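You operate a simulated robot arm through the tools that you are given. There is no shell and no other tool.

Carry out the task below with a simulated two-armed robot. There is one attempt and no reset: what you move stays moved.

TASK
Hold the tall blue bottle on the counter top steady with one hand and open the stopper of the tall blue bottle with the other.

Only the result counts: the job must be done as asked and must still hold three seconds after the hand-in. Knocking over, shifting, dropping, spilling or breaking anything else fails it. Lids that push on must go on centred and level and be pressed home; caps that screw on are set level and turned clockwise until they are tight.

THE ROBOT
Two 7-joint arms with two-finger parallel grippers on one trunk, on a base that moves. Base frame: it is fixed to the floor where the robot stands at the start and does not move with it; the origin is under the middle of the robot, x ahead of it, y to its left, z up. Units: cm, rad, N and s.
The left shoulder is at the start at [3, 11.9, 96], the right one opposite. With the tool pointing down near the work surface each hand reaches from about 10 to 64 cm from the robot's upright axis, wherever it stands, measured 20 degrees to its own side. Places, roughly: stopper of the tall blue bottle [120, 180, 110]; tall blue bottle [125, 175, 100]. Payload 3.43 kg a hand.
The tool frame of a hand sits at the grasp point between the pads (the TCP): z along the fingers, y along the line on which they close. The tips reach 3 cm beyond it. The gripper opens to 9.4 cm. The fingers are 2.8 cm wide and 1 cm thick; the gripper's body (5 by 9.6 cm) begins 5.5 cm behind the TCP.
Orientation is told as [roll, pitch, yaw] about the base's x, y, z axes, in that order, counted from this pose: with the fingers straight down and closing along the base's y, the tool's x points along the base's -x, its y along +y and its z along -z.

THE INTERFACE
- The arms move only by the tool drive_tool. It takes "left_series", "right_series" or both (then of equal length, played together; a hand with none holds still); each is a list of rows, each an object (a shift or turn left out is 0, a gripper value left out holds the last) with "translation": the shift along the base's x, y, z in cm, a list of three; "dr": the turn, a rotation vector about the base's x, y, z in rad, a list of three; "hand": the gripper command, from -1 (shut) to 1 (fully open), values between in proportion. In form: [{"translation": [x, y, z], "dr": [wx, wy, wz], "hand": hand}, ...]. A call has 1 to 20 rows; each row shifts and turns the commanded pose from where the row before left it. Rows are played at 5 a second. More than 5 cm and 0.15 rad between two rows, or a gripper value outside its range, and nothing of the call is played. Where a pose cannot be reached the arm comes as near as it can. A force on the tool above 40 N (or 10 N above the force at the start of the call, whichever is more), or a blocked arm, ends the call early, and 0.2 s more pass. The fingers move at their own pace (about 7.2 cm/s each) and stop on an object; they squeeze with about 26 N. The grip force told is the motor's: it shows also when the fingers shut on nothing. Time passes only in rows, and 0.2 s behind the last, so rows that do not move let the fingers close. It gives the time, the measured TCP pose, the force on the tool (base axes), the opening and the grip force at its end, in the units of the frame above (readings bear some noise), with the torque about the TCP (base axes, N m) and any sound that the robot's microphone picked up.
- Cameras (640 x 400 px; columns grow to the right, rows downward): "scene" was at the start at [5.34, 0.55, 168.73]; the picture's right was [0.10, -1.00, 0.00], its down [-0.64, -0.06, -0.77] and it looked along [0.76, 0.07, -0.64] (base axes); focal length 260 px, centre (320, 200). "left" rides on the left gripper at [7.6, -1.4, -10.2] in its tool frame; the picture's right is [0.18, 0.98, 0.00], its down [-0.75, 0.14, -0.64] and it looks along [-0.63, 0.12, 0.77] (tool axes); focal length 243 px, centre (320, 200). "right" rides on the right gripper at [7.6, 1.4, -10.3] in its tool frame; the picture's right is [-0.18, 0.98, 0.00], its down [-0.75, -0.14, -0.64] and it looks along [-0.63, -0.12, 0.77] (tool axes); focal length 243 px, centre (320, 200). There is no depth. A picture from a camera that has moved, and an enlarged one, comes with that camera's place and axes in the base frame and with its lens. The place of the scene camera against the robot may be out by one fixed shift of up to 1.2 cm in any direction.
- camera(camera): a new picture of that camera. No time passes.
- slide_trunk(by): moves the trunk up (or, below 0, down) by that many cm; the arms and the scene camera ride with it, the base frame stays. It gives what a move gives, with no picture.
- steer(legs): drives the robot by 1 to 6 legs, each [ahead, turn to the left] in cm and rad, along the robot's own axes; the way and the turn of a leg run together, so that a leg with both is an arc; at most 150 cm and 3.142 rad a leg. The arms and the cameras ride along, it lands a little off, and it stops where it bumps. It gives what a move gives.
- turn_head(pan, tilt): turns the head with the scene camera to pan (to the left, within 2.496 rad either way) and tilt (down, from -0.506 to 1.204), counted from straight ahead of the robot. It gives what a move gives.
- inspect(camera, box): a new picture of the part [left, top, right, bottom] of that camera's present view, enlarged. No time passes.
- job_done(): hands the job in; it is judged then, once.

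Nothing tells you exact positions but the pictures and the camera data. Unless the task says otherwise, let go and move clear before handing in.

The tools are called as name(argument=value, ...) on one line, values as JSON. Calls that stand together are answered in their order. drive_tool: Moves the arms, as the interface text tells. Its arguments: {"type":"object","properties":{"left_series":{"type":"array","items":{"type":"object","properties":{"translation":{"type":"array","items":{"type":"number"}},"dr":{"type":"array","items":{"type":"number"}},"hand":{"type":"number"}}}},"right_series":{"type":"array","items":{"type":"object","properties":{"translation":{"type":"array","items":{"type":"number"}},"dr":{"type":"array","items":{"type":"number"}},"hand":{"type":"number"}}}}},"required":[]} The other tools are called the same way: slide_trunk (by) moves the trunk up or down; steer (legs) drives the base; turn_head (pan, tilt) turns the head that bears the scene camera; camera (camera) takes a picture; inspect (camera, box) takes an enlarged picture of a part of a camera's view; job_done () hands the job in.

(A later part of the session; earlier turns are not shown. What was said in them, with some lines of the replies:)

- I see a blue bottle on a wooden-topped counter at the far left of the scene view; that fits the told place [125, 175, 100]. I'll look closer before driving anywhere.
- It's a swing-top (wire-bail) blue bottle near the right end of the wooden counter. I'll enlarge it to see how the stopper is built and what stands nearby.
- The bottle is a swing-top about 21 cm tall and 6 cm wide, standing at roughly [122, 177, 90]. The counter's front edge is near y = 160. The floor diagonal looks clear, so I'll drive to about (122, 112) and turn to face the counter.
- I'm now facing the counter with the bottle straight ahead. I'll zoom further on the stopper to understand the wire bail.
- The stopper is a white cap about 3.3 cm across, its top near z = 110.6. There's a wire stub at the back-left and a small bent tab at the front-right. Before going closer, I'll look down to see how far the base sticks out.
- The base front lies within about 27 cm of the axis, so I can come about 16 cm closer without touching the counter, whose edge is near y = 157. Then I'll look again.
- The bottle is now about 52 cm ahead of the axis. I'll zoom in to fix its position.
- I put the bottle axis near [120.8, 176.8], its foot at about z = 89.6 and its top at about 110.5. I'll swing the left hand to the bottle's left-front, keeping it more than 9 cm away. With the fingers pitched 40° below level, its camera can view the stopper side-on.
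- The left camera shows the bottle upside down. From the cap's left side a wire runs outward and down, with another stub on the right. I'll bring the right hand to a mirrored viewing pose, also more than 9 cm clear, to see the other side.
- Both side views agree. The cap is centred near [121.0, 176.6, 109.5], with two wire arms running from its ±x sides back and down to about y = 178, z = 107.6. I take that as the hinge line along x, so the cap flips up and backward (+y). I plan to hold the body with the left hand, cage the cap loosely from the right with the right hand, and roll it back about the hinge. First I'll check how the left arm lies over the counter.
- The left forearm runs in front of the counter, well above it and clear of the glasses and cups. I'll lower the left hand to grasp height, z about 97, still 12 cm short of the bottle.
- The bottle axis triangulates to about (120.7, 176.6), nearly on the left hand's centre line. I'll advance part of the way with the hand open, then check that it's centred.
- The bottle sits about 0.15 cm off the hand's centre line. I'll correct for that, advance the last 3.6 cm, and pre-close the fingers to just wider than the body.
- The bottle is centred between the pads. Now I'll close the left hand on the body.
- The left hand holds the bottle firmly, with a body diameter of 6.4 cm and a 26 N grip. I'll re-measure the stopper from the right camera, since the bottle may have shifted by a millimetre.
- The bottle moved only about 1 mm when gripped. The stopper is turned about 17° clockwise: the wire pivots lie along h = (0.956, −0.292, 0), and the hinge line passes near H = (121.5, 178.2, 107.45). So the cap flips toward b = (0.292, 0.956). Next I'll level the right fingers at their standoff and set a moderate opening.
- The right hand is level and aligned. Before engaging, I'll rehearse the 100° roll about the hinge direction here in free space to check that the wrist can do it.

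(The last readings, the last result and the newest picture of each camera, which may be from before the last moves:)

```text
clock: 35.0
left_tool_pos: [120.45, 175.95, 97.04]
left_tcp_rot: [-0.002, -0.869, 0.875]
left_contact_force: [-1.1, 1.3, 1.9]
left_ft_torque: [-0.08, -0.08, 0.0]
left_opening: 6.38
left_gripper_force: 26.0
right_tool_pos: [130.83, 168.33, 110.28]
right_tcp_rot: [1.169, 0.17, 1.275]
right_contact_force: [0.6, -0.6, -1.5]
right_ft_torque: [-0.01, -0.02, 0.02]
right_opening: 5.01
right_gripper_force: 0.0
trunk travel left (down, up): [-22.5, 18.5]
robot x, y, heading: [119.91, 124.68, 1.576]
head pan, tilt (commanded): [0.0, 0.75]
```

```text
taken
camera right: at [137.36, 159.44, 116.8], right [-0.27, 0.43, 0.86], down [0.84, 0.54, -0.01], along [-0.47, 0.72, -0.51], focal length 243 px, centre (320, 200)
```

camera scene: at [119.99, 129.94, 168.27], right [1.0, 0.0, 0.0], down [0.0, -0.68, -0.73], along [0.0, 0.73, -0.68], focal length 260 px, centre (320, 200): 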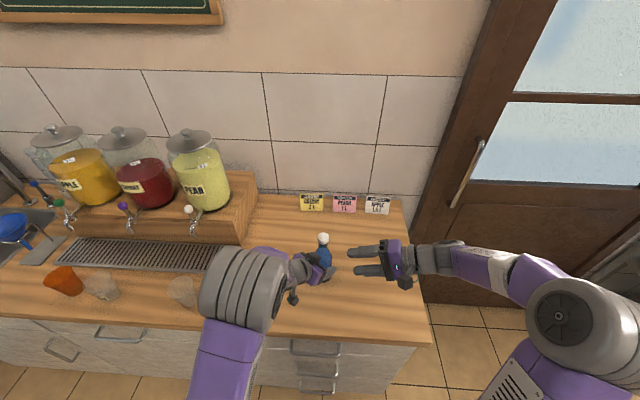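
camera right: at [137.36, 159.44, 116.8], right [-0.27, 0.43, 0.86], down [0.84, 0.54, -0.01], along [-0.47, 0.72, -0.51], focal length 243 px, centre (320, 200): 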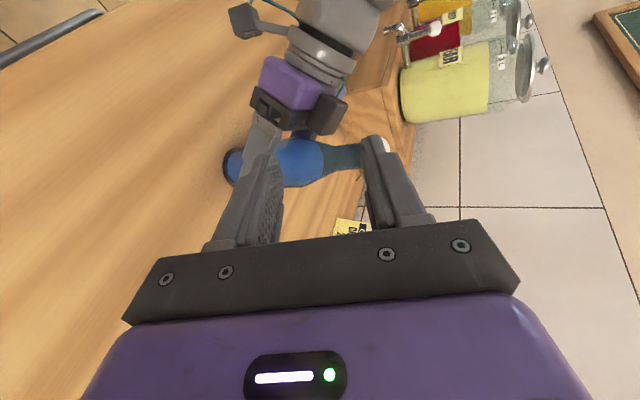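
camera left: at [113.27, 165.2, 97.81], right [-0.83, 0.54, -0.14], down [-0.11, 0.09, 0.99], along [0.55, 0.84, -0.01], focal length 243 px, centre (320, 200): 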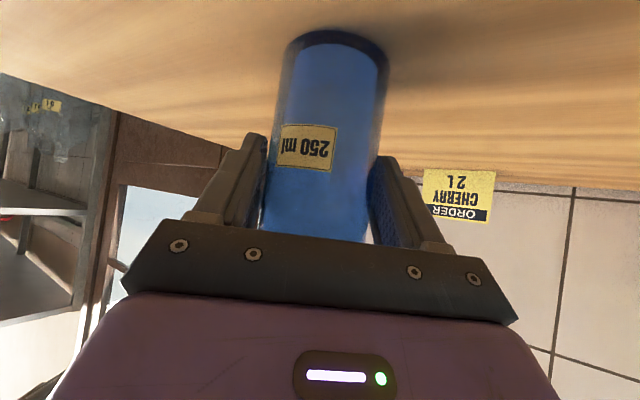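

The wrist made the full roll cleanly. I'll roll back to level and approach the cap in two stages.

drive_tool(right_series=[{"dr": [0.1386, -0.0423, 0]}, {"dr": [0.1386, -0.0423, 0]}, {"dr": [0.1386, -0.0423, 0]}, {"dr": [0.1386, -0.0423, 0]}, {"dr": [0.1386, -0.0423, 0]}, {"dr": [0.1386, -0.0423, 0]}, {"dr": [0.1386, -0.0423, 0]}, {"dr": [0.1386, -0.0423, 0]}, {"dr": [0.1386, -0.0423, 0]}, {"dr": [0.1386, -0.0423, 0]}, {"dr": [0.1386, -0.0423, 0]}, {"dr": [0.1386, -0.0423, 0]}, {}])

inspect(camera="right", box=[240, 0, 400, 160])

inspect(camera="scene", box=[290, 220, 420, 300])

```text
clock: 37.8
left_tool_pos: [120.21, 175.93, 97.06]
left_tcp_rot: [-0.002, -0.867, 0.876]
left_contact_force: [-1.6, -0.6, 1.5]
left_ft_torque: [-0.05, -0.02, -0.04]
left_opening: 6.38
left_gripper_force: 25.9
right_tool_pos: [130.69, 168.48, 110.31]
right_tcp_rot: [-1.26, -1.568, -2.58]
right_contact_force: [0.6, -0.8, 0.5]
right_ft_torque: [0.01, 0.02, -0.01]
right_opening: 5.01
right_gripper_force: 0.2
trunk travel left (down, up): [-22.5, 18.5]
robot x, y, heading: [120.3, 124.73, 1.575]
head pan, tilt (commanded): [0.0, 0.75]
```

```text
2.50 times, centred on (320, 80) of right
camera zoom: at [137.73, 160.74, 102.63], right [-0.63, -0.75, 0.18], down [0.58, -0.31, 0.75], along [-0.51, 0.58, 0.63], focal length 606 px, centre (320, 500)
```

zoom: 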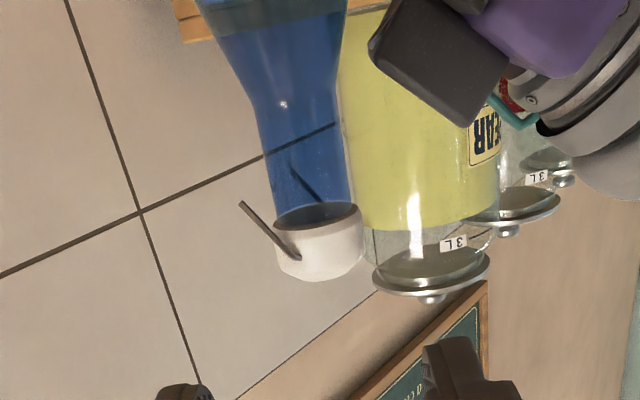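

```text
4.92 times, centred on (355, 260) of scene
camera zoom: at [119.99, 129.94, 168.27], right [1.0, 0.0, 0.0], down [0.0, -0.68, -0.73], along [0.0, 0.73, -0.68], focal length 1281 px, centre (148, -95)
```

zoom: 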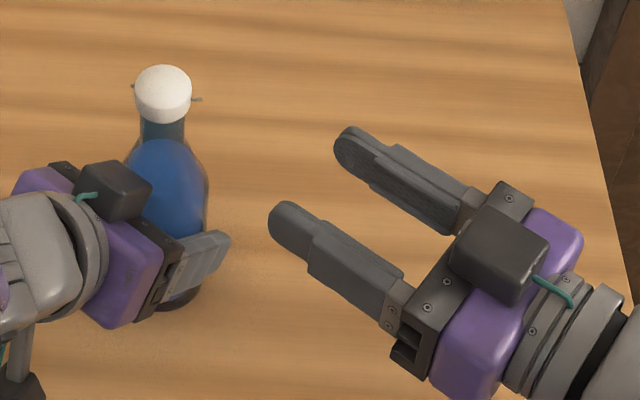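

The wire arms and hinge geometry are clear now. I'll move 7 cm in, so the fingertips stop about 1 cm short of the cap, and check alignment.

drive_tool(right_series=[{"translation": [-1.333, 1.134, 0]}, {"translation": [-1.333, 1.134, 0]}, {"translation": [-1.333, 1.134, 0]}, {"translation": [-1.333, 1.134, 0]}, {}])

camera(camera="right")

inspect(camera="scene", box=[295, 225, 375, 275])

```text
clock: 39.0
left_tool_pos: [120.23, 175.98, 97.21]
left_tcp_rot: [-0.003, -0.868, 0.874]
left_contact_force: [-1.1, -0.7, 0.0]
left_ft_torque: [-0.1, -0.02, 0.01]
left_opening: 6.38
left_gripper_force: 26.1
right_tool_pos: [125.39, 173.01, 110.27]
right_tcp_rot: [-0.029, -1.571, 2.471]
right_contact_force: [0.2, 0.4, 0.6]
right_ft_torque: [0.01, 0.01, -0.02]
right_opening: 5.0
right_gripper_force: 0.1
trunk travel left (down, up): [-22.5, 18.5]
robot x, y, heading: [120.33, 124.77, 1.576]
head pan, tilt (commanded): [0.0, 0.75]
```

```text
taken
camera right: at [132.33, 165.26, 102.64], right [-0.63, -0.75, 0.18], down [0.58, -0.3, 0.75], along [-0.51, 0.58, 0.63], focal length 243 px, centre (320, 200)
```

right: 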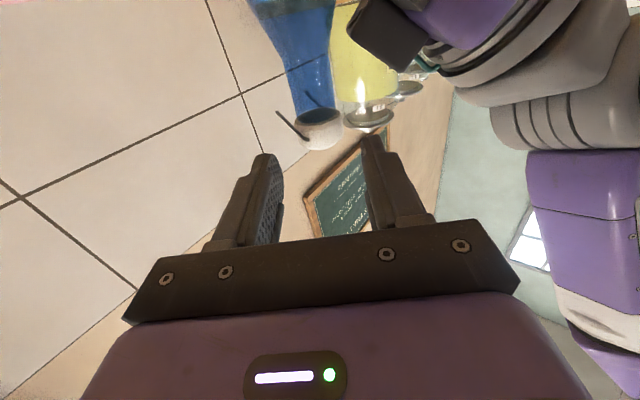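

```text
8.00 times, centred on (335, 250) of scene
camera zoom: at [120.0, 129.94, 168.27], right [1.0, 0.0, 0.0], down [0.0, -0.68, -0.73], along [0.0, 0.73, -0.68], focal length 2081 px, centre (200, -200)
```

zoom: 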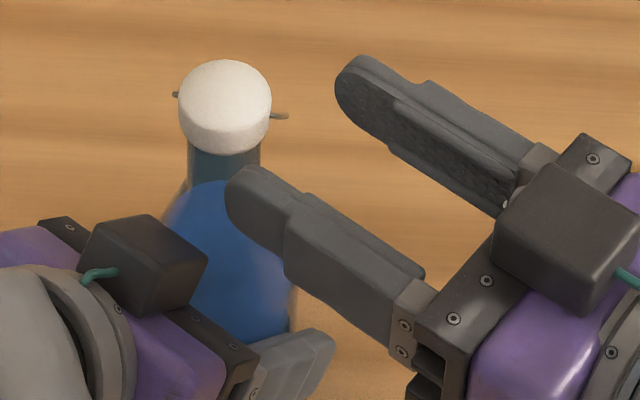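

The cap is centred between the fingers to within about 1 mm. I'll advance the remaining 4.7 cm so the fingers straddle the cap.

drive_tool(right_series=[{"translation": [-1.18, 1.007, 0]}, {"translation": [-1.18, 1.007, 0]}, {"translation": [-1.18, 1.007, 0]}, {}])

inspect(camera="right", box=[220, 60, 420, 260])

inspect(camera="scene", box=[295, 225, 359, 265])

```text
clock: 40.0
left_tool_pos: [120.32, 175.99, 97.02]
left_tcp_rot: [-0.001, -0.87, 0.874]
left_contact_force: [-1.2, -0.8, 0.0]
left_ft_torque: [-0.1, -0.03, 0.0]
left_opening: 6.36
left_gripper_force: 26.3
right_tool_pos: [121.68, 175.97, 110.33]
right_tcp_rot: [-0.162, -1.57, 2.609]
right_contact_force: [0.3, -0.2, -0.1]
right_ft_torque: [0.0, -0.03, -0.01]
right_opening: 5.01
right_gripper_force: 0.0
trunk travel left (down, up): [-22.5, 18.5]
robot x, y, heading: [120.29, 124.97, 1.572]
head pan, tilt (commanded): [0.0, 0.75]
```

```text
2.00 times, centred on (320, 160) of right
camera zoom: at [128.78, 168.34, 102.67], right [-0.63, -0.75, 0.18], down [0.58, -0.3, 0.75], along [-0.51, 0.58, 0.63], focal length 485 px, centre (320, 280)
```

zoom: 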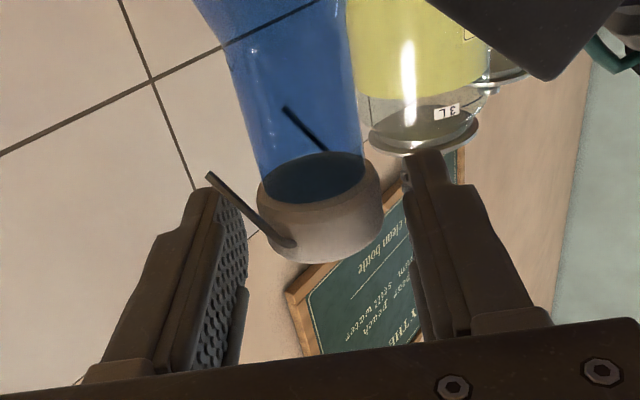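

```text
10.00 times, centred on (327, 245) of scene
camera zoom: at [120.0, 129.94, 168.27], right [1.0, 0.0, 0.0], down [0.0, -0.68, -0.73], along [0.0, 0.73, -0.68], focal length 2601 px, centre (250, -250)
```

zoom: 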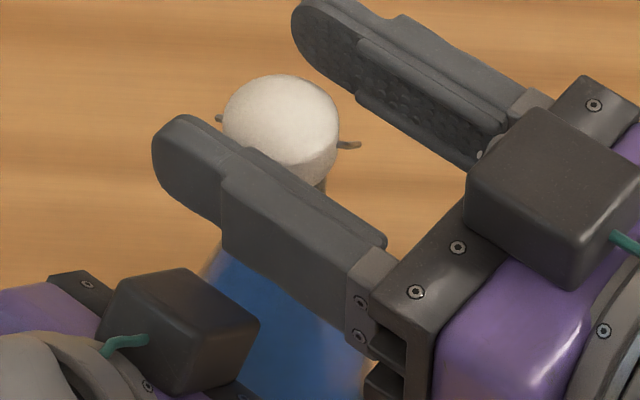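

The fingers straddle the cap, with about 0.65 cm to spare at the front and no contact so far. I'll shift toward the hinge until the front finger nearly touches, then begin the first 16° of the roll about the hinge line and watch the forces.

drive_tool(right_series=[{"translation": [0.073, 0.239, 0]}, {"translation": [0.073, 0.239, 0]}, {"translation": [0.061, 0.199, 0.095], "dr": [-0.0669, 0.0204, 0]}, {"translation": [0.061, 0.199, 0.095], "dr": [-0.0669, 0.0204, 0]}, {"translation": [0.064, 0.21, 0.065], "dr": [-0.0669, 0.0204, 0]}, {"translation": [0.064, 0.21, 0.065], "dr": [-0.0669, 0.0204, 0]}, {}])

inspect(camera="right", box=[220, 60, 420, 260])

inspect(camera="scene", box=[295, 225, 359, 265])

```text
clock: 41.6
left_tool_pos: [120.38, 175.98, 97.11]
left_tcp_rot: [-0.001, -0.869, 0.874]
left_contact_force: [-0.7, -0.6, -0.5]
left_ft_torque: [-0.05, -0.08, -0.04]
left_opening: 6.34
left_gripper_force: 26.1
right_tool_pos: [122.25, 177.14, 110.56]
right_tcp_rot: [1.163, -1.29, 1.28]
right_contact_force: [0.0, 0.6, 0.3]
right_ft_torque: [-0.01, 0.0, 0.0]
right_opening: 5.0
right_gripper_force: 0.0
trunk travel left (down, up): [-22.5, 18.5]
robot x, y, heading: [120.26, 124.8, 1.575]
head pan, tilt (commanded): [0.0, 0.75]
```

```text
2.00 times, centred on (320, 160) of right
camera zoom: at [128.69, 167.7, 104.72], right [-0.61, -0.67, 0.43], down [0.64, -0.1, 0.76], along [-0.47, 0.74, 0.49], focal length 485 px, centre (320, 280)
```

zoom: 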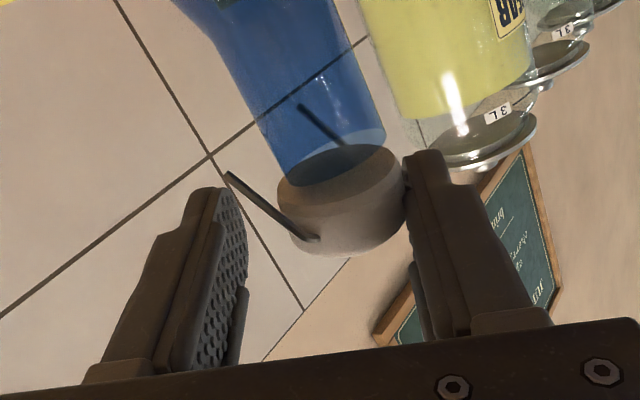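

```text
10.00 times, centred on (327, 245) of scene
camera zoom: at [119.99, 129.95, 168.27], right [1.0, 0.0, 0.0], down [0.0, -0.68, -0.73], along [0.0, 0.73, -0.68], focal length 2601 px, centre (250, -250)
```

zoom: 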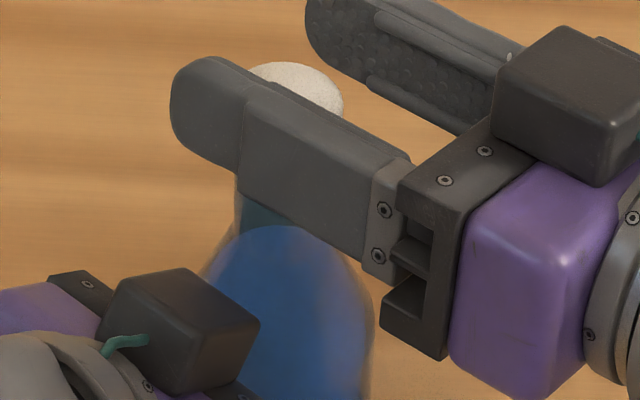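

The front finger is just reaching the cap's front edge and forces are still nil. I'll continue the arc in small steps.

drive_tool(right_series=[{"translation": [0.066, 0.217, 0.034], "dr": [-0.0669, 0.0204, 0]}, {"translation": [0.066, 0.217, 0.034], "dr": [-0.0669, 0.0204, 0]}, {"translation": [0.067, 0.219, 0.002], "dr": [-0.0669, 0.0204, 0]}, {}])

inspect(camera="right", box=[220, 60, 420, 260])

inspect(camera="scene", box=[295, 225, 359, 265])

```text
clock: 42.6
left_tool_pos: [120.4, 175.94, 97.12]
left_tcp_rot: [-0.001, -0.869, 0.874]
left_contact_force: [-0.7, -1.6, 0.2]
left_ft_torque: [-0.09, 0.0, -0.03]
left_opening: 6.33
left_gripper_force: 26.1
right_tool_pos: [122.48, 177.94, 110.56]
right_tcp_rot: [1.168, -1.081, 1.275]
right_contact_force: [-1.4, 0.2, 0.2]
right_ft_torque: [-0.03, 0.03, 0.0]
right_opening: 5.04
right_gripper_force: 0.4
trunk travel left (down, up): [-22.5, 18.5]
robot x, y, heading: [120.32, 125.45, 1.571]
head pan, tilt (commanded): [0.0, 0.75]
```

```text
2.00 times, centred on (320, 160) of right
camera zoom: at [128.57, 167.39, 106.34], right [-0.58, -0.57, 0.59], down [0.69, 0.05, 0.72], along [-0.44, 0.82, 0.36], focal length 485 px, centre (320, 280)
```

zoom: 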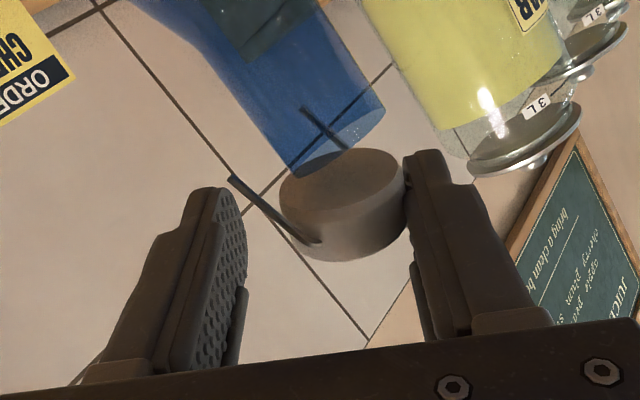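

```text
10.00 times, centred on (327, 245) of scene
camera zoom: at [119.99, 129.95, 168.27], right [1.0, 0.0, 0.0], down [0.0, -0.68, -0.73], along [0.0, 0.73, -0.68], focal length 2601 px, centre (250, -250)
```

zoom: 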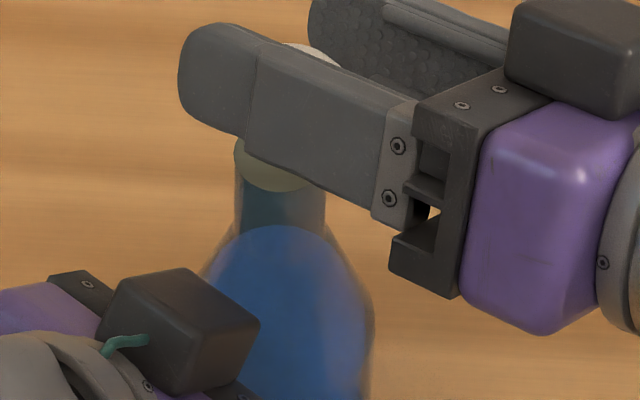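

It's working: the cap is lifting off the mouth and hinging back with almost no force. I'll continue the arc to about 63°.

drive_tool(right_series=[{"translation": [0.067, 0.219, 0.002], "dr": [-0.0669, 0.0204, 0]}, {"translation": [0.1326, 0.434, -0.061], "dr": [-0.1338, 0.0409, 0]}, {"translation": [0.129, 0.4226, -0.123], "dr": [-0.1338, 0.0409, 0]}, {"translation": [0.1226, 0.4015, -0.184], "dr": [-0.1338, 0.0409, 0]}, {"translation": [0.1139, 0.3728, -0.24], "dr": [-0.1338, 0.0409, 0]}, {}])

inspect(camera="right", box=[220, 60, 420, 260])

inspect(camera="scene", box=[295, 225, 359, 265])

```text
clock: 44.0
left_tool_pos: [120.34, 175.99, 97.05]
left_tcp_rot: [-0.001, -0.869, 0.874]
left_contact_force: [-1.1, -0.9, 0.4]
left_ft_torque: [-0.05, -0.02, -0.02]
left_opening: 6.36
left_gripper_force: 26.2
right_tool_pos: [123.11, 179.69, 110.0]
right_tcp_rot: [1.169, -0.449, 1.277]
right_contact_force: [-0.4, -0.8, 0.7]
right_ft_torque: [0.0, 0.04, -0.03]
right_opening: 5.0
right_gripper_force: 0.1
trunk travel left (down, up): [-22.5, 18.5]
robot x, y, heading: [120.19, 125.16, 1.574]
head pan, tilt (commanded): [0.0, 0.75]
```

```text
2.00 times, centred on (320, 160) of right
camera zoom: at [128.91, 168.32, 111.49], right [-0.43, -0.11, 0.89], down [0.8, 0.41, 0.44], along [-0.41, 0.91, -0.09], focal length 485 px, centre (320, 280)
```

zoom: 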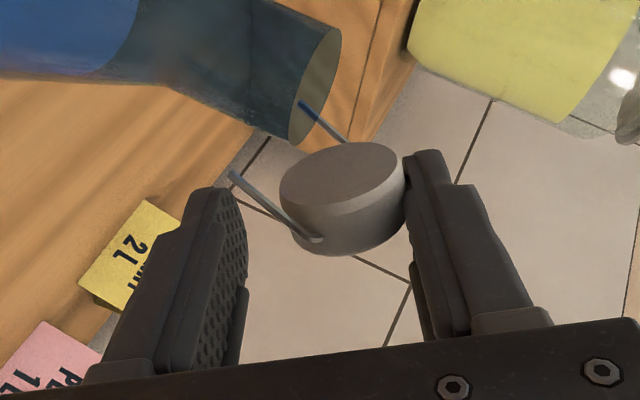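

```text
10.00 times, centred on (327, 245) of scene
camera zoom: at [120.0, 129.96, 168.27], right [1.0, 0.0, 0.0], down [0.0, -0.68, -0.73], along [0.0, 0.73, -0.68], focal length 2601 px, centre (250, -250)
```

zoom: 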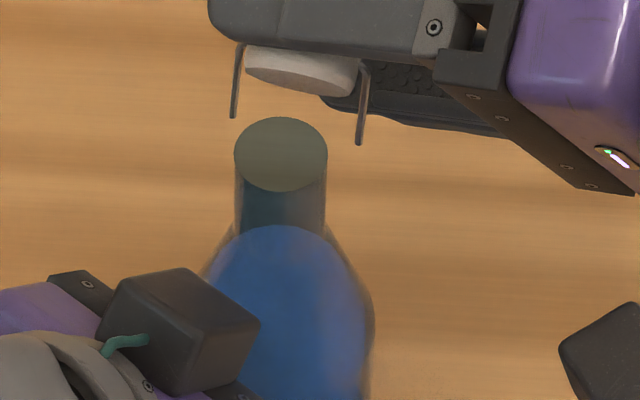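

The cap follows the hand exactly and the mouth is open, at about 64°. I'll continue past vertical to about 96° and check clearance to the bottle.

drive_tool(right_series=[{"translation": [0.1032, 0.338, -0.293], "dr": [-0.1338, 0.0409, 0]}, {"translation": [0.0901, 0.295, -0.339], "dr": [-0.1338, 0.0409, 0]}, {"translation": [0.0755, 0.247, -0.379], "dr": [-0.1338, 0.0409, 0]}, {"translation": [0.0593, 0.194, -0.411], "dr": [-0.1338, 0.0409, 0]}, {}])

inspect(camera="right", box=[220, 60, 420, 260])

inspect(camera="scene", box=[285, 215, 365, 265])

```text
clock: 45.2
left_tool_pos: [120.35, 175.98, 97.06]
left_tcp_rot: [-0.002, -0.869, 0.875]
left_contact_force: [0.1, -0.7, -0.9]
left_ft_torque: [-0.02, -0.05, -0.01]
left_opening: 6.35
left_gripper_force: 26.1
right_tool_pos: [123.43, 180.81, 108.6]
right_tcp_rot: [1.17, 0.111, 1.275]
right_contact_force: [0.0, 0.2, -0.1]
right_ft_torque: [0.01, 0.01, 0.01]
right_opening: 5.01
right_gripper_force: 0.0
trunk travel left (down, up): [-22.5, 18.5]
robot x, y, heading: [119.85, 124.9, 1.574]
head pan, tilt (commanded): [0.0, 0.75]
```

```text
2.00 times, centred on (320, 160) of right
camera zoom: at [129.89, 171.54, 114.72], right [-0.29, 0.38, 0.88], down [0.84, 0.54, 0.04], along [-0.46, 0.75, -0.47], focal length 485 px, centre (320, 280)
```

zoom: 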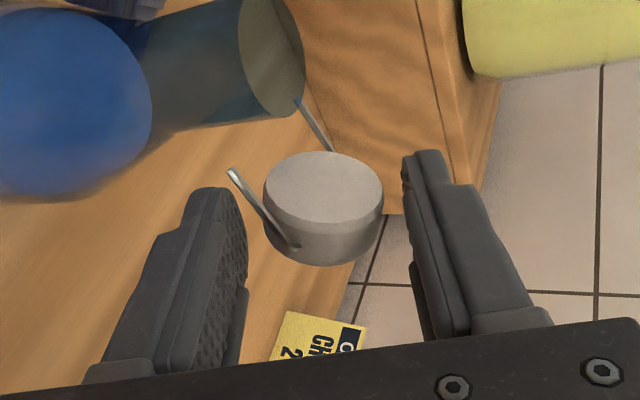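

```text
8.00 times, centred on (325, 240) of scene
camera zoom: at [120.0, 129.97, 168.27], right [1.0, 0.0, 0.0], down [0.0, -0.68, -0.73], along [0.0, 0.73, -0.68], focal length 2081 px, centre (280, -120)
```

zoom: 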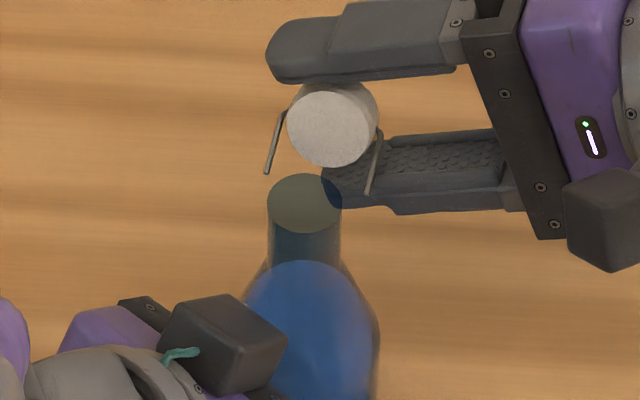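

The cap has swung ahead of the finger on its own, so it's past the balance point. I'll pause briefly to see whether it keeps falling open or has settled.

drive_tool(right_series=[{}, {}, {}, {}, {}])

inspect(camera="right", box=[220, 60, 420, 260])

inspect(camera="left", box=[200, 0, 440, 240])

```text
clock: 46.4
left_tool_pos: [120.35, 176.04, 97.15]
left_tcp_rot: [-0.001, -0.87, 0.875]
left_contact_force: [-0.2, 0.1, -0.2]
left_ft_torque: [0.02, -0.08, 0.0]
left_opening: 6.35
left_gripper_force: 26.2
right_tool_pos: [123.44, 180.91, 108.75]
right_tcp_rot: [1.171, 0.11, 1.277]
right_contact_force: [-0.2, -0.3, 0.6]
right_ft_torque: [0.01, 0.01, -0.02]
right_opening: 5.02
right_gripper_force: 0.1
trunk travel left (down, up): [-22.5, 18.5]
robot x, y, heading: [119.94, 125.21, 1.573]
head pan, tilt (commanded): [0.0, 0.75]
```

```text
2.00 times, centred on (320, 160) of right
camera zoom: at [129.88, 171.52, 114.71], right [-0.29, 0.38, 0.88], down [0.84, 0.54, 0.04], along [-0.46, 0.75, -0.47], focal length 485 px, centre (320, 280)
```

zoom: 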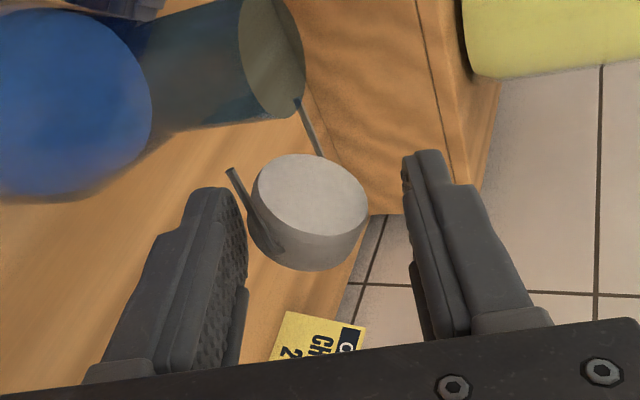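

```text
1.67 times, centred on (320, 120) of left
camera zoom: at [113.29, 165.18, 97.81], right [-0.83, 0.54, -0.14], down [-0.11, 0.09, 0.99], along [0.55, 0.84, -0.01], focal length 404 px, centre (320, 333)
```

zoom: 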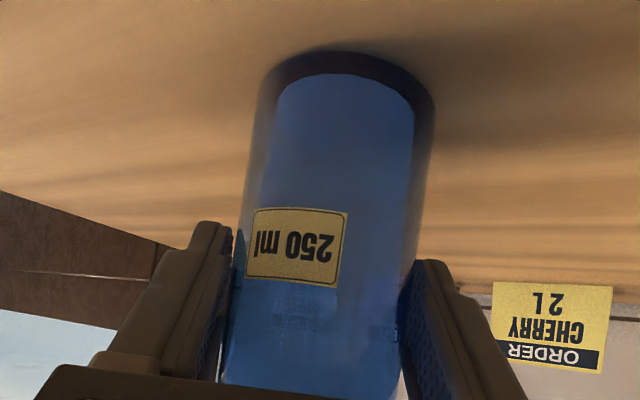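

The cap slowly sinks open under its own weight and now rests on the back finger. I'll lower it two more steps along the arc, to about 112°, then look before withdrawing.

drive_tool(right_series=[{"translation": [0.042, 0.1377, -0.435], "dr": [-0.1338, 0.0409, 0]}, {"translation": [0.0238, 0.0779, -0.451], "dr": [-0.1338, 0.0409, 0]}, {}, {}])

inspect(camera="right", box=[200, 40, 440, 260])

inspect(camera="scene", box=[285, 215, 365, 265])

```text
clock: 47.4
left_tool_pos: [120.36, 176.04, 97.09]
left_tcp_rot: [-0.002, -0.87, 0.875]
left_contact_force: [-0.6, 0.3, 0.5]
left_ft_torque: [-0.04, -0.09, -0.01]
left_opening: 6.36
left_gripper_force: 26.2
right_tool_pos: [123.35, 181.09, 107.7]
right_tcp_rot: [1.169, 0.389, 1.276]
right_contact_force: [0.3, 1.1, 0.4]
right_ft_torque: [-0.02, -0.02, 0.01]
right_opening: 5.02
right_gripper_force: 0.0
trunk travel left (down, up): [-22.5, 18.5]
robot x, y, heading: [120.13, 125.0, 1.573]
head pan, tilt (commanded): [0.0, 0.75]
```

```text
1.82 times, centred on (320, 150) of right
camera zoom: at [130.47, 173.61, 115.57], right [-0.22, 0.6, 0.77], down [0.83, 0.52, -0.17], along [-0.51, 0.6, -0.62], focal length 441 px, centre (320, 291)
```

zoom: 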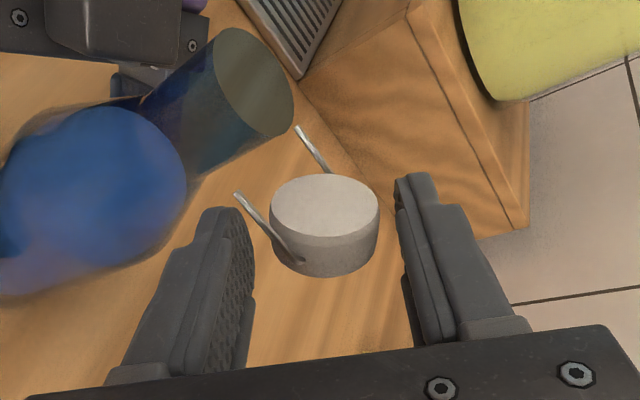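

```text
8.00 times, centred on (325, 240) of scene
camera zoom: at [120.0, 129.95, 168.27], right [1.0, 0.0, 0.0], down [0.0, -0.68, -0.73], along [0.0, 0.73, -0.68], focal length 2081 px, centre (280, -120)
```

zoom: 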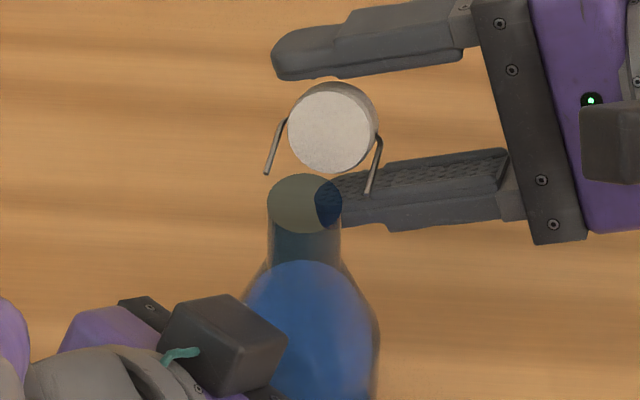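

drive_tool(right_series=[{}, {}, {}, {}, {}, {}, {}, {}, {}, {}])

inspect(camera="right", box=[200, 40, 440, 260])

```text
clock: 49.6
left_tool_pos: [120.43, 175.94, 97.17]
left_tcp_rot: [-0.001, -0.869, 0.873]
left_contact_force: [0.2, 0.4, -0.4]
left_ft_torque: [-0.02, -0.06, -0.03]
left_opening: 6.39
left_gripper_force: 26.1
right_tool_pos: [123.47, 181.19, 107.72]
right_tcp_rot: [1.169, 0.387, 1.276]
right_contact_force: [-0.5, -0.2, -0.6]
right_ft_torque: [0.01, 0.0, 0.02]
right_opening: 5.0
right_gripper_force: 0.0
trunk travel left (down, up): [-22.5, 18.5]
robot x, y, heading: [120.4, 124.98, 1.574]
head pan, tilt (commanded): [0.0, 0.75]
```

```text
1.82 times, centred on (320, 150) of right
camera zoom: at [130.47, 173.6, 115.58], right [-0.22, 0.6, 0.77], down [0.83, 0.52, -0.17], along [-0.51, 0.6, -0.62], focal length 441 px, centre (320, 291)
```

zoom: 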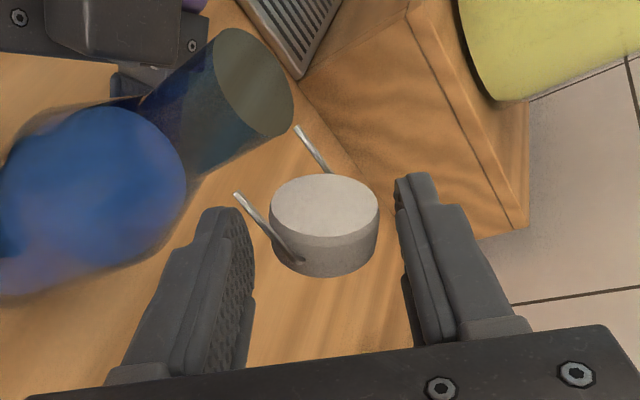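

The cap rests motionless and unsupported at its end stop, past 110° open. Now I'll withdraw the right hand straight back along its finger axis.

drive_tool(right_series=[{"translation": [0.924, -0.128, 0.36]}, {"translation": [0.924, -0.128, 0.36]}, {"translation": [0.924, -0.128, 0.36]}, {"translation": [0.924, -0.128, 0.36]}, {"translation": [1.386, -0.191, 0.54]}, {"translation": [1.386, -0.191, 0.54]}, {"translation": [1.386, -0.191, 0.54]}, {"translation": [1.386, -0.191, 0.54]}, {"translation": [1.386, -0.191, 0.54]}, {"translation": [1.386, -0.191, 0.54]}, {}])

inspect(camera="right", box=[160, 0, 480, 240])

inspect(camera="scene", box=[285, 215, 365, 265])

camera(camera="scene")

```text
clock: 52.0
left_tool_pos: [120.36, 176.02, 97.09]
left_tcp_rot: [-0.002, -0.869, 0.874]
left_contact_force: [-0.7, -1.6, -0.8]
left_ft_torque: [-0.05, -0.07, -0.02]
left_opening: 6.37
left_gripper_force: 26.5
right_tool_pos: [135.47, 179.54, 112.39]
right_tcp_rot: [1.17, 0.388, 1.275]
right_contact_force: [-0.6, 0.7, 0.9]
right_ft_torque: [0.01, -0.01, -0.03]
right_opening: 5.01
right_gripper_force: 0.1
trunk travel left (down, up): [-22.5, 18.5]
robot x, y, heading: [120.12, 124.87, 1.575]
head pan, tilt (commanded): [0.0, 0.75]
```

```text
1.67 times, centred on (320, 120) of right
camera zoom: at [142.5, 172.04, 120.25], right [-0.22, 0.6, 0.77], down [0.83, 0.52, -0.17], along [-0.51, 0.6, -0.62], focal length 404 px, centre (320, 333)
```

zoom: 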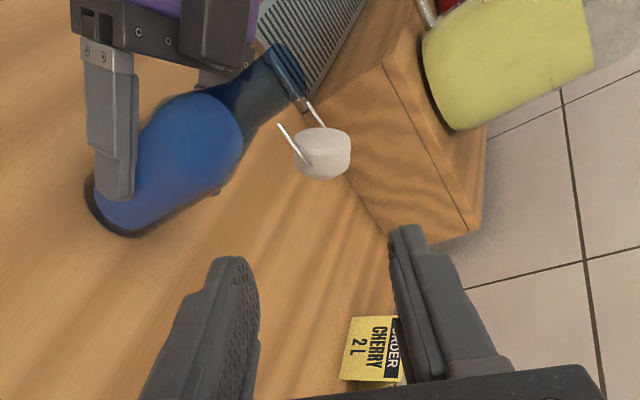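

```text
8.00 times, centred on (325, 240) of scene
camera zoom: at [119.99, 129.95, 168.27], right [1.0, 0.0, 0.0], down [0.0, -0.68, -0.73], along [0.0, 0.73, -0.68], focal length 2081 px, centre (280, -120)
```

zoom: 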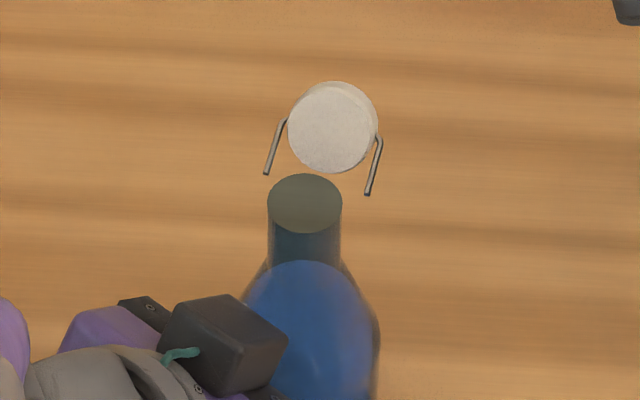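

```text
taken
camera scene: at [119.99, 129.95, 168.27], right [1.0, 0.0, 0.0], down [0.0, -0.68, -0.73], along [0.0, 0.73, -0.68], focal length 260 px, centre (320, 200)
```

scene: 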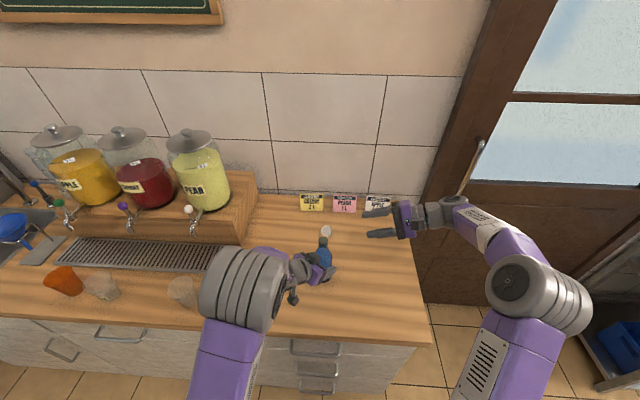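

The stopper stays open on its own and the right hand is clear. Now I'll release the left hand gently and check that the bottle stands still.

drive_tool(left_series=[{"hand": 0.45}, {"hand": 0.6}, {"hand": 0.8}, {"hand": 1.0}, {}])

inspect(camera="left", box=[160, 0, 480, 240])

inspect(camera="scene", box=[285, 215, 365, 265])

```text
clock: 53.2
left_tool_pos: [120.37, 176.06, 97.1]
left_tcp_rot: [-0.003, -0.87, 0.872]
left_contact_force: [-0.3, -0.1, 0.7]
left_ft_torque: [0.0, -0.02, 0.0]
left_opening: 9.42
left_gripper_force: 0.0
right_tool_pos: [135.45, 179.48, 112.56]
right_tcp_rot: [1.169, 0.389, 1.274]
right_contact_force: [0.9, 0.5, -0.2]
right_ft_torque: [-0.01, -0.01, -0.01]
right_opening: 4.99
right_gripper_force: 0.0
trunk travel left (down, up): [-22.5, 18.5]
robot x, y, heading: [119.93, 124.69, 1.577]
head pan, tilt (commanded): [0.0, 0.75]
```

```text
1.67 times, centred on (320, 120) of left
camera zoom: at [113.29, 165.17, 97.81], right [-0.83, 0.54, -0.14], down [-0.11, 0.09, 0.99], along [0.55, 0.84, -0.01], focal length 404 px, centre (320, 333)
```

zoom: 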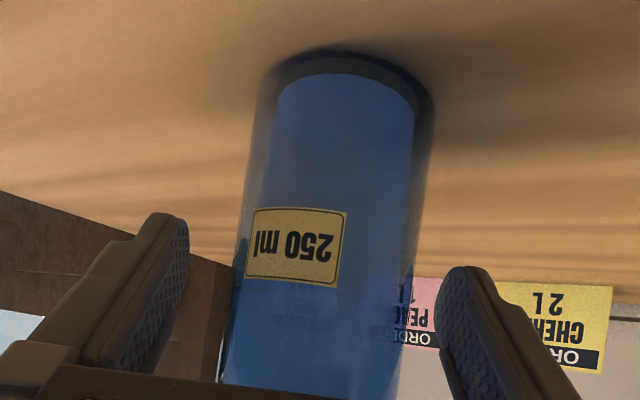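

```text
8.00 times, centred on (325, 240) of scene
camera zoom: at [120.01, 129.96, 168.27], right [1.0, 0.0, 0.0], down [0.0, -0.68, -0.73], along [0.0, 0.73, -0.68], focal length 2081 px, centre (280, -120)
```

zoom: 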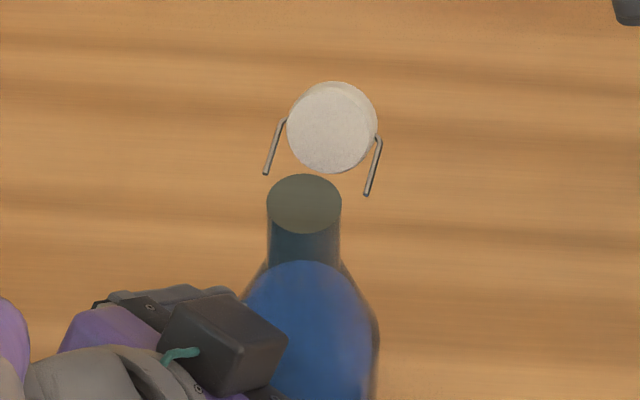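

The bottle stands steady and the stopper is open. I'll back the left hand out along its approach line and move the right hand up and away as well.

drive_tool(left_series=[{"translation": [-0.96, -1.15, 0]}, {"translation": [-0.96, -1.15, 0]}, {"translation": [-1.28, -1.53, 0]}, {"translation": [-1.28, -1.53, 0]}, {"translation": [-1.28, -1.53, 0]}, {"translation": [-1.28, -1.53, 0]}, {"translation": [-1.0, -1.2, 1.5]}, {"translation": [-1.0, -1.2, 1.5]}, {"translation": [-0.5, -0.6, 2.0]}, {}], right_series=[{"translation": [1.0, -0.3, 0.8]}, {"translation": [1.0, -0.3, 0.8]}, {"translation": [1.0, -0.3, 0.8]}, {"translation": [0.5, -0.5, 1.0]}, {"translation": [0.5, -0.5, 1.0]}, {"translation": [0, -1.0, 1.0]}, {"translation": [0, -1.0, 0.5]}, {}, {}, {}])

camera(camera="scene")

inspect(camera="scene", box=[280, 215, 368, 285])

camera(camera="left")

```text
clock: 55.4
left_tool_pos: [110.76, 164.54, 102.06]
left_tcp_rot: [-0.003, -0.869, 0.875]
left_contact_force: [0.8, 0.4, -0.7]
left_ft_torque: [0.0, 0.01, 0.0]
left_opening: 9.41
left_gripper_force: 0.0
right_tool_pos: [139.71, 175.48, 118.22]
right_tcp_rot: [1.168, 0.39, 1.276]
right_contact_force: [0.6, -0.1, -0.4]
right_ft_torque: [0.0, 0.01, 0.01]
right_opening: 5.0
right_gripper_force: 0.0
trunk travel left (down, up): [-22.5, 18.5]
robot x, y, heading: [120.28, 124.9, 1.57]
head pan, tilt (commanded): [0.0, 0.75]
```

```text
taken
camera scene: at [120.05, 130.02, 168.27], right [1.0, 0.0, 0.0], down [0.0, -0.68, -0.73], along [0.0, 0.73, -0.68], focal length 260 px, centre (320, 200)
```

scene: 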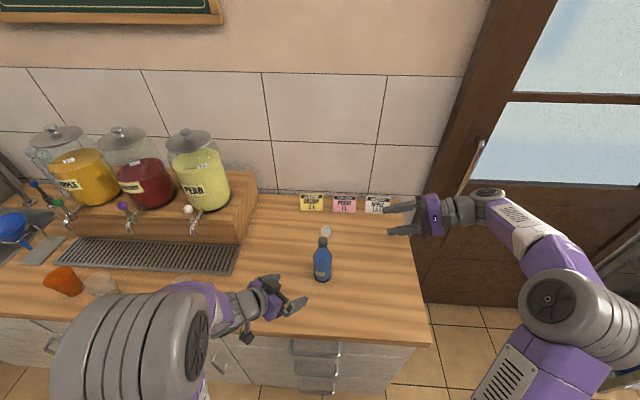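

```text
5.71 times, centred on (324, 250) of scene
camera zoom: at [120.05, 130.02, 168.27], right [1.0, 0.0, 0.0], down [0.0, -0.68, -0.73], along [0.0, 0.73, -0.68], focal length 1486 px, centre (297, -86)
```

zoom: 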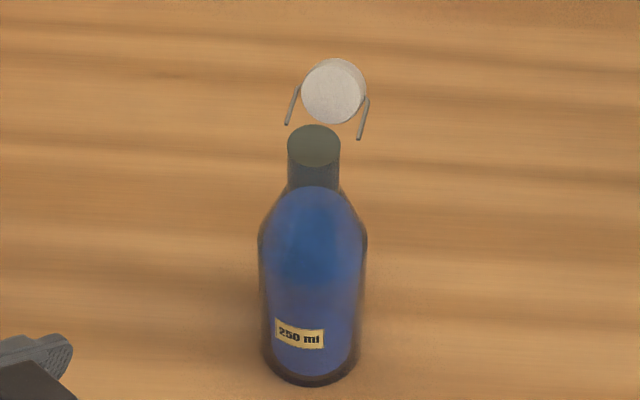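

```text
taken
camera left: at [103.77, 153.75, 102.81], right [-0.83, 0.54, -0.14], down [-0.11, 0.09, 0.99], along [0.55, 0.84, -0.01], focal length 243 px, centre (320, 200)
```

left: 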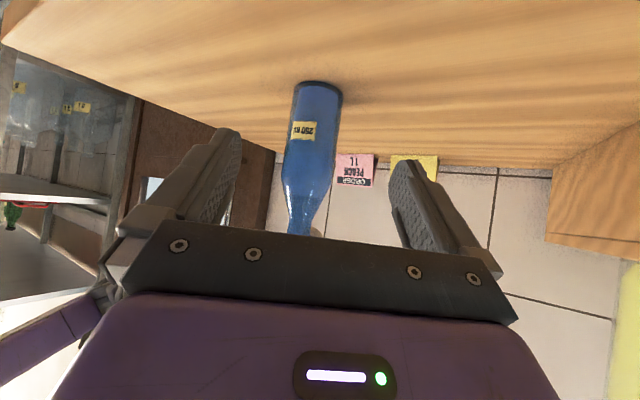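

Both hands are clear, the bottle stands upright where it was, and the stopper hangs open at its stop. One last check that the glasses near the left arm are undisturbed.

inspect(camera="scene", box=[30, 230, 270, 330])

drive_tool(left_series=[{"translation": [0, 0, 2.0]}, {"translation": [0, 0, 2.0]}, {"translation": [0, 0, 2.0]}, {}, {}, {}, {}])

camera(camera="scene")

inspect(camera="scene", box=[280, 215, 368, 285])

```text
2.67 times, centred on (150, 280) of scene
camera zoom: at [120.05, 130.02, 168.27], right [1.0, 0.0, 0.0], down [0.0, -0.68, -0.73], along [0.0, 0.73, -0.68], focal length 694 px, centre (773, -13)
```

zoom: 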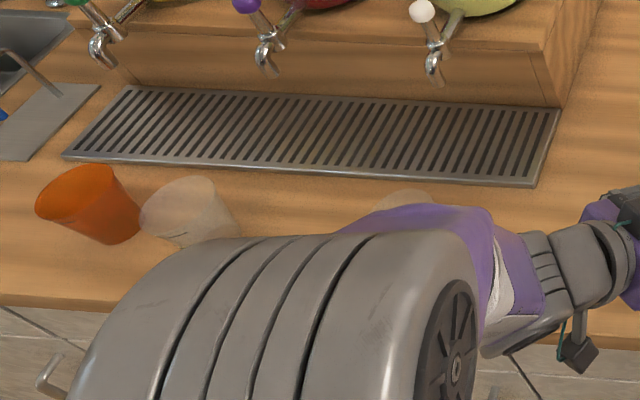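

```text
clock: 57.0
left_tool_pos: [110.87, 164.61, 108.26]
left_tcp_rot: [-0.003, -0.869, 0.873]
left_contact_force: [0.7, 0.2, -0.3]
left_ft_torque: [0.0, 0.01, 0.01]
left_opening: 9.38
left_gripper_force: 0.1
right_tool_pos: [139.61, 175.42, 118.37]
right_tcp_rot: [1.168, 0.387, 1.278]
right_contact_force: [-0.1, 0.4, -0.5]
right_ft_torque: [0.01, 0.0, -0.03]
right_opening: 5.01
right_gripper_force: 0.1
trunk travel left (down, up): [-22.5, 18.5]
robot x, y, heading: [120.09, 125.14, 1.574]
head pan, tilt (commanded): [0.0, 0.75]
```

```text
taken
camera scene: at [119.99, 129.95, 168.27], right [1.0, 0.0, 0.0], down [0.0, -0.68, -0.73], along [0.0, 0.73, -0.68], focal length 260 px, centre (320, 200)
```

scene: 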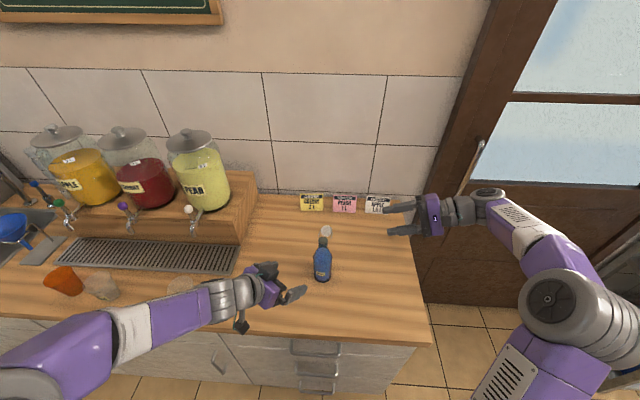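

```text
5.71 times, centred on (324, 250) of scene
camera zoom: at [119.99, 129.95, 168.27], right [1.0, 0.0, 0.0], down [0.0, -0.68, -0.73], along [0.0, 0.73, -0.68], focal length 1486 px, centre (297, -86)
```

zoom: 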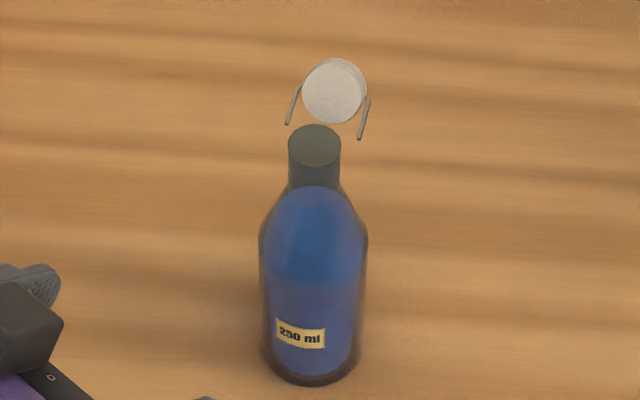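

The bottle stands upright and unmoved, the stopper stays flipped open, the cups and glasses are where they were, and both hands are clear. I'm handing the job in.

job_done()

```text
The job is handed in.
```

The tall blue bottle's stopper is open: it hangs flipped back past 110° at its end stop and stayed there on its own after I let go. The hand-in returned no verdict.

- **Holding:** the left hand gripped the bottle body throughout the opening. The bottle shifted about 1 mm when gripped and did not visibly move after that.
- **Opening:** the right hand pushed the cap back about its wire hinge with almost no force. The cap then sank the last part of the way under its own weight.
- **At hand-in:** both hands had let go and were clear, and the bottle stood upright. The cups, glasses and order cards looked undisturbed in the last pictures.
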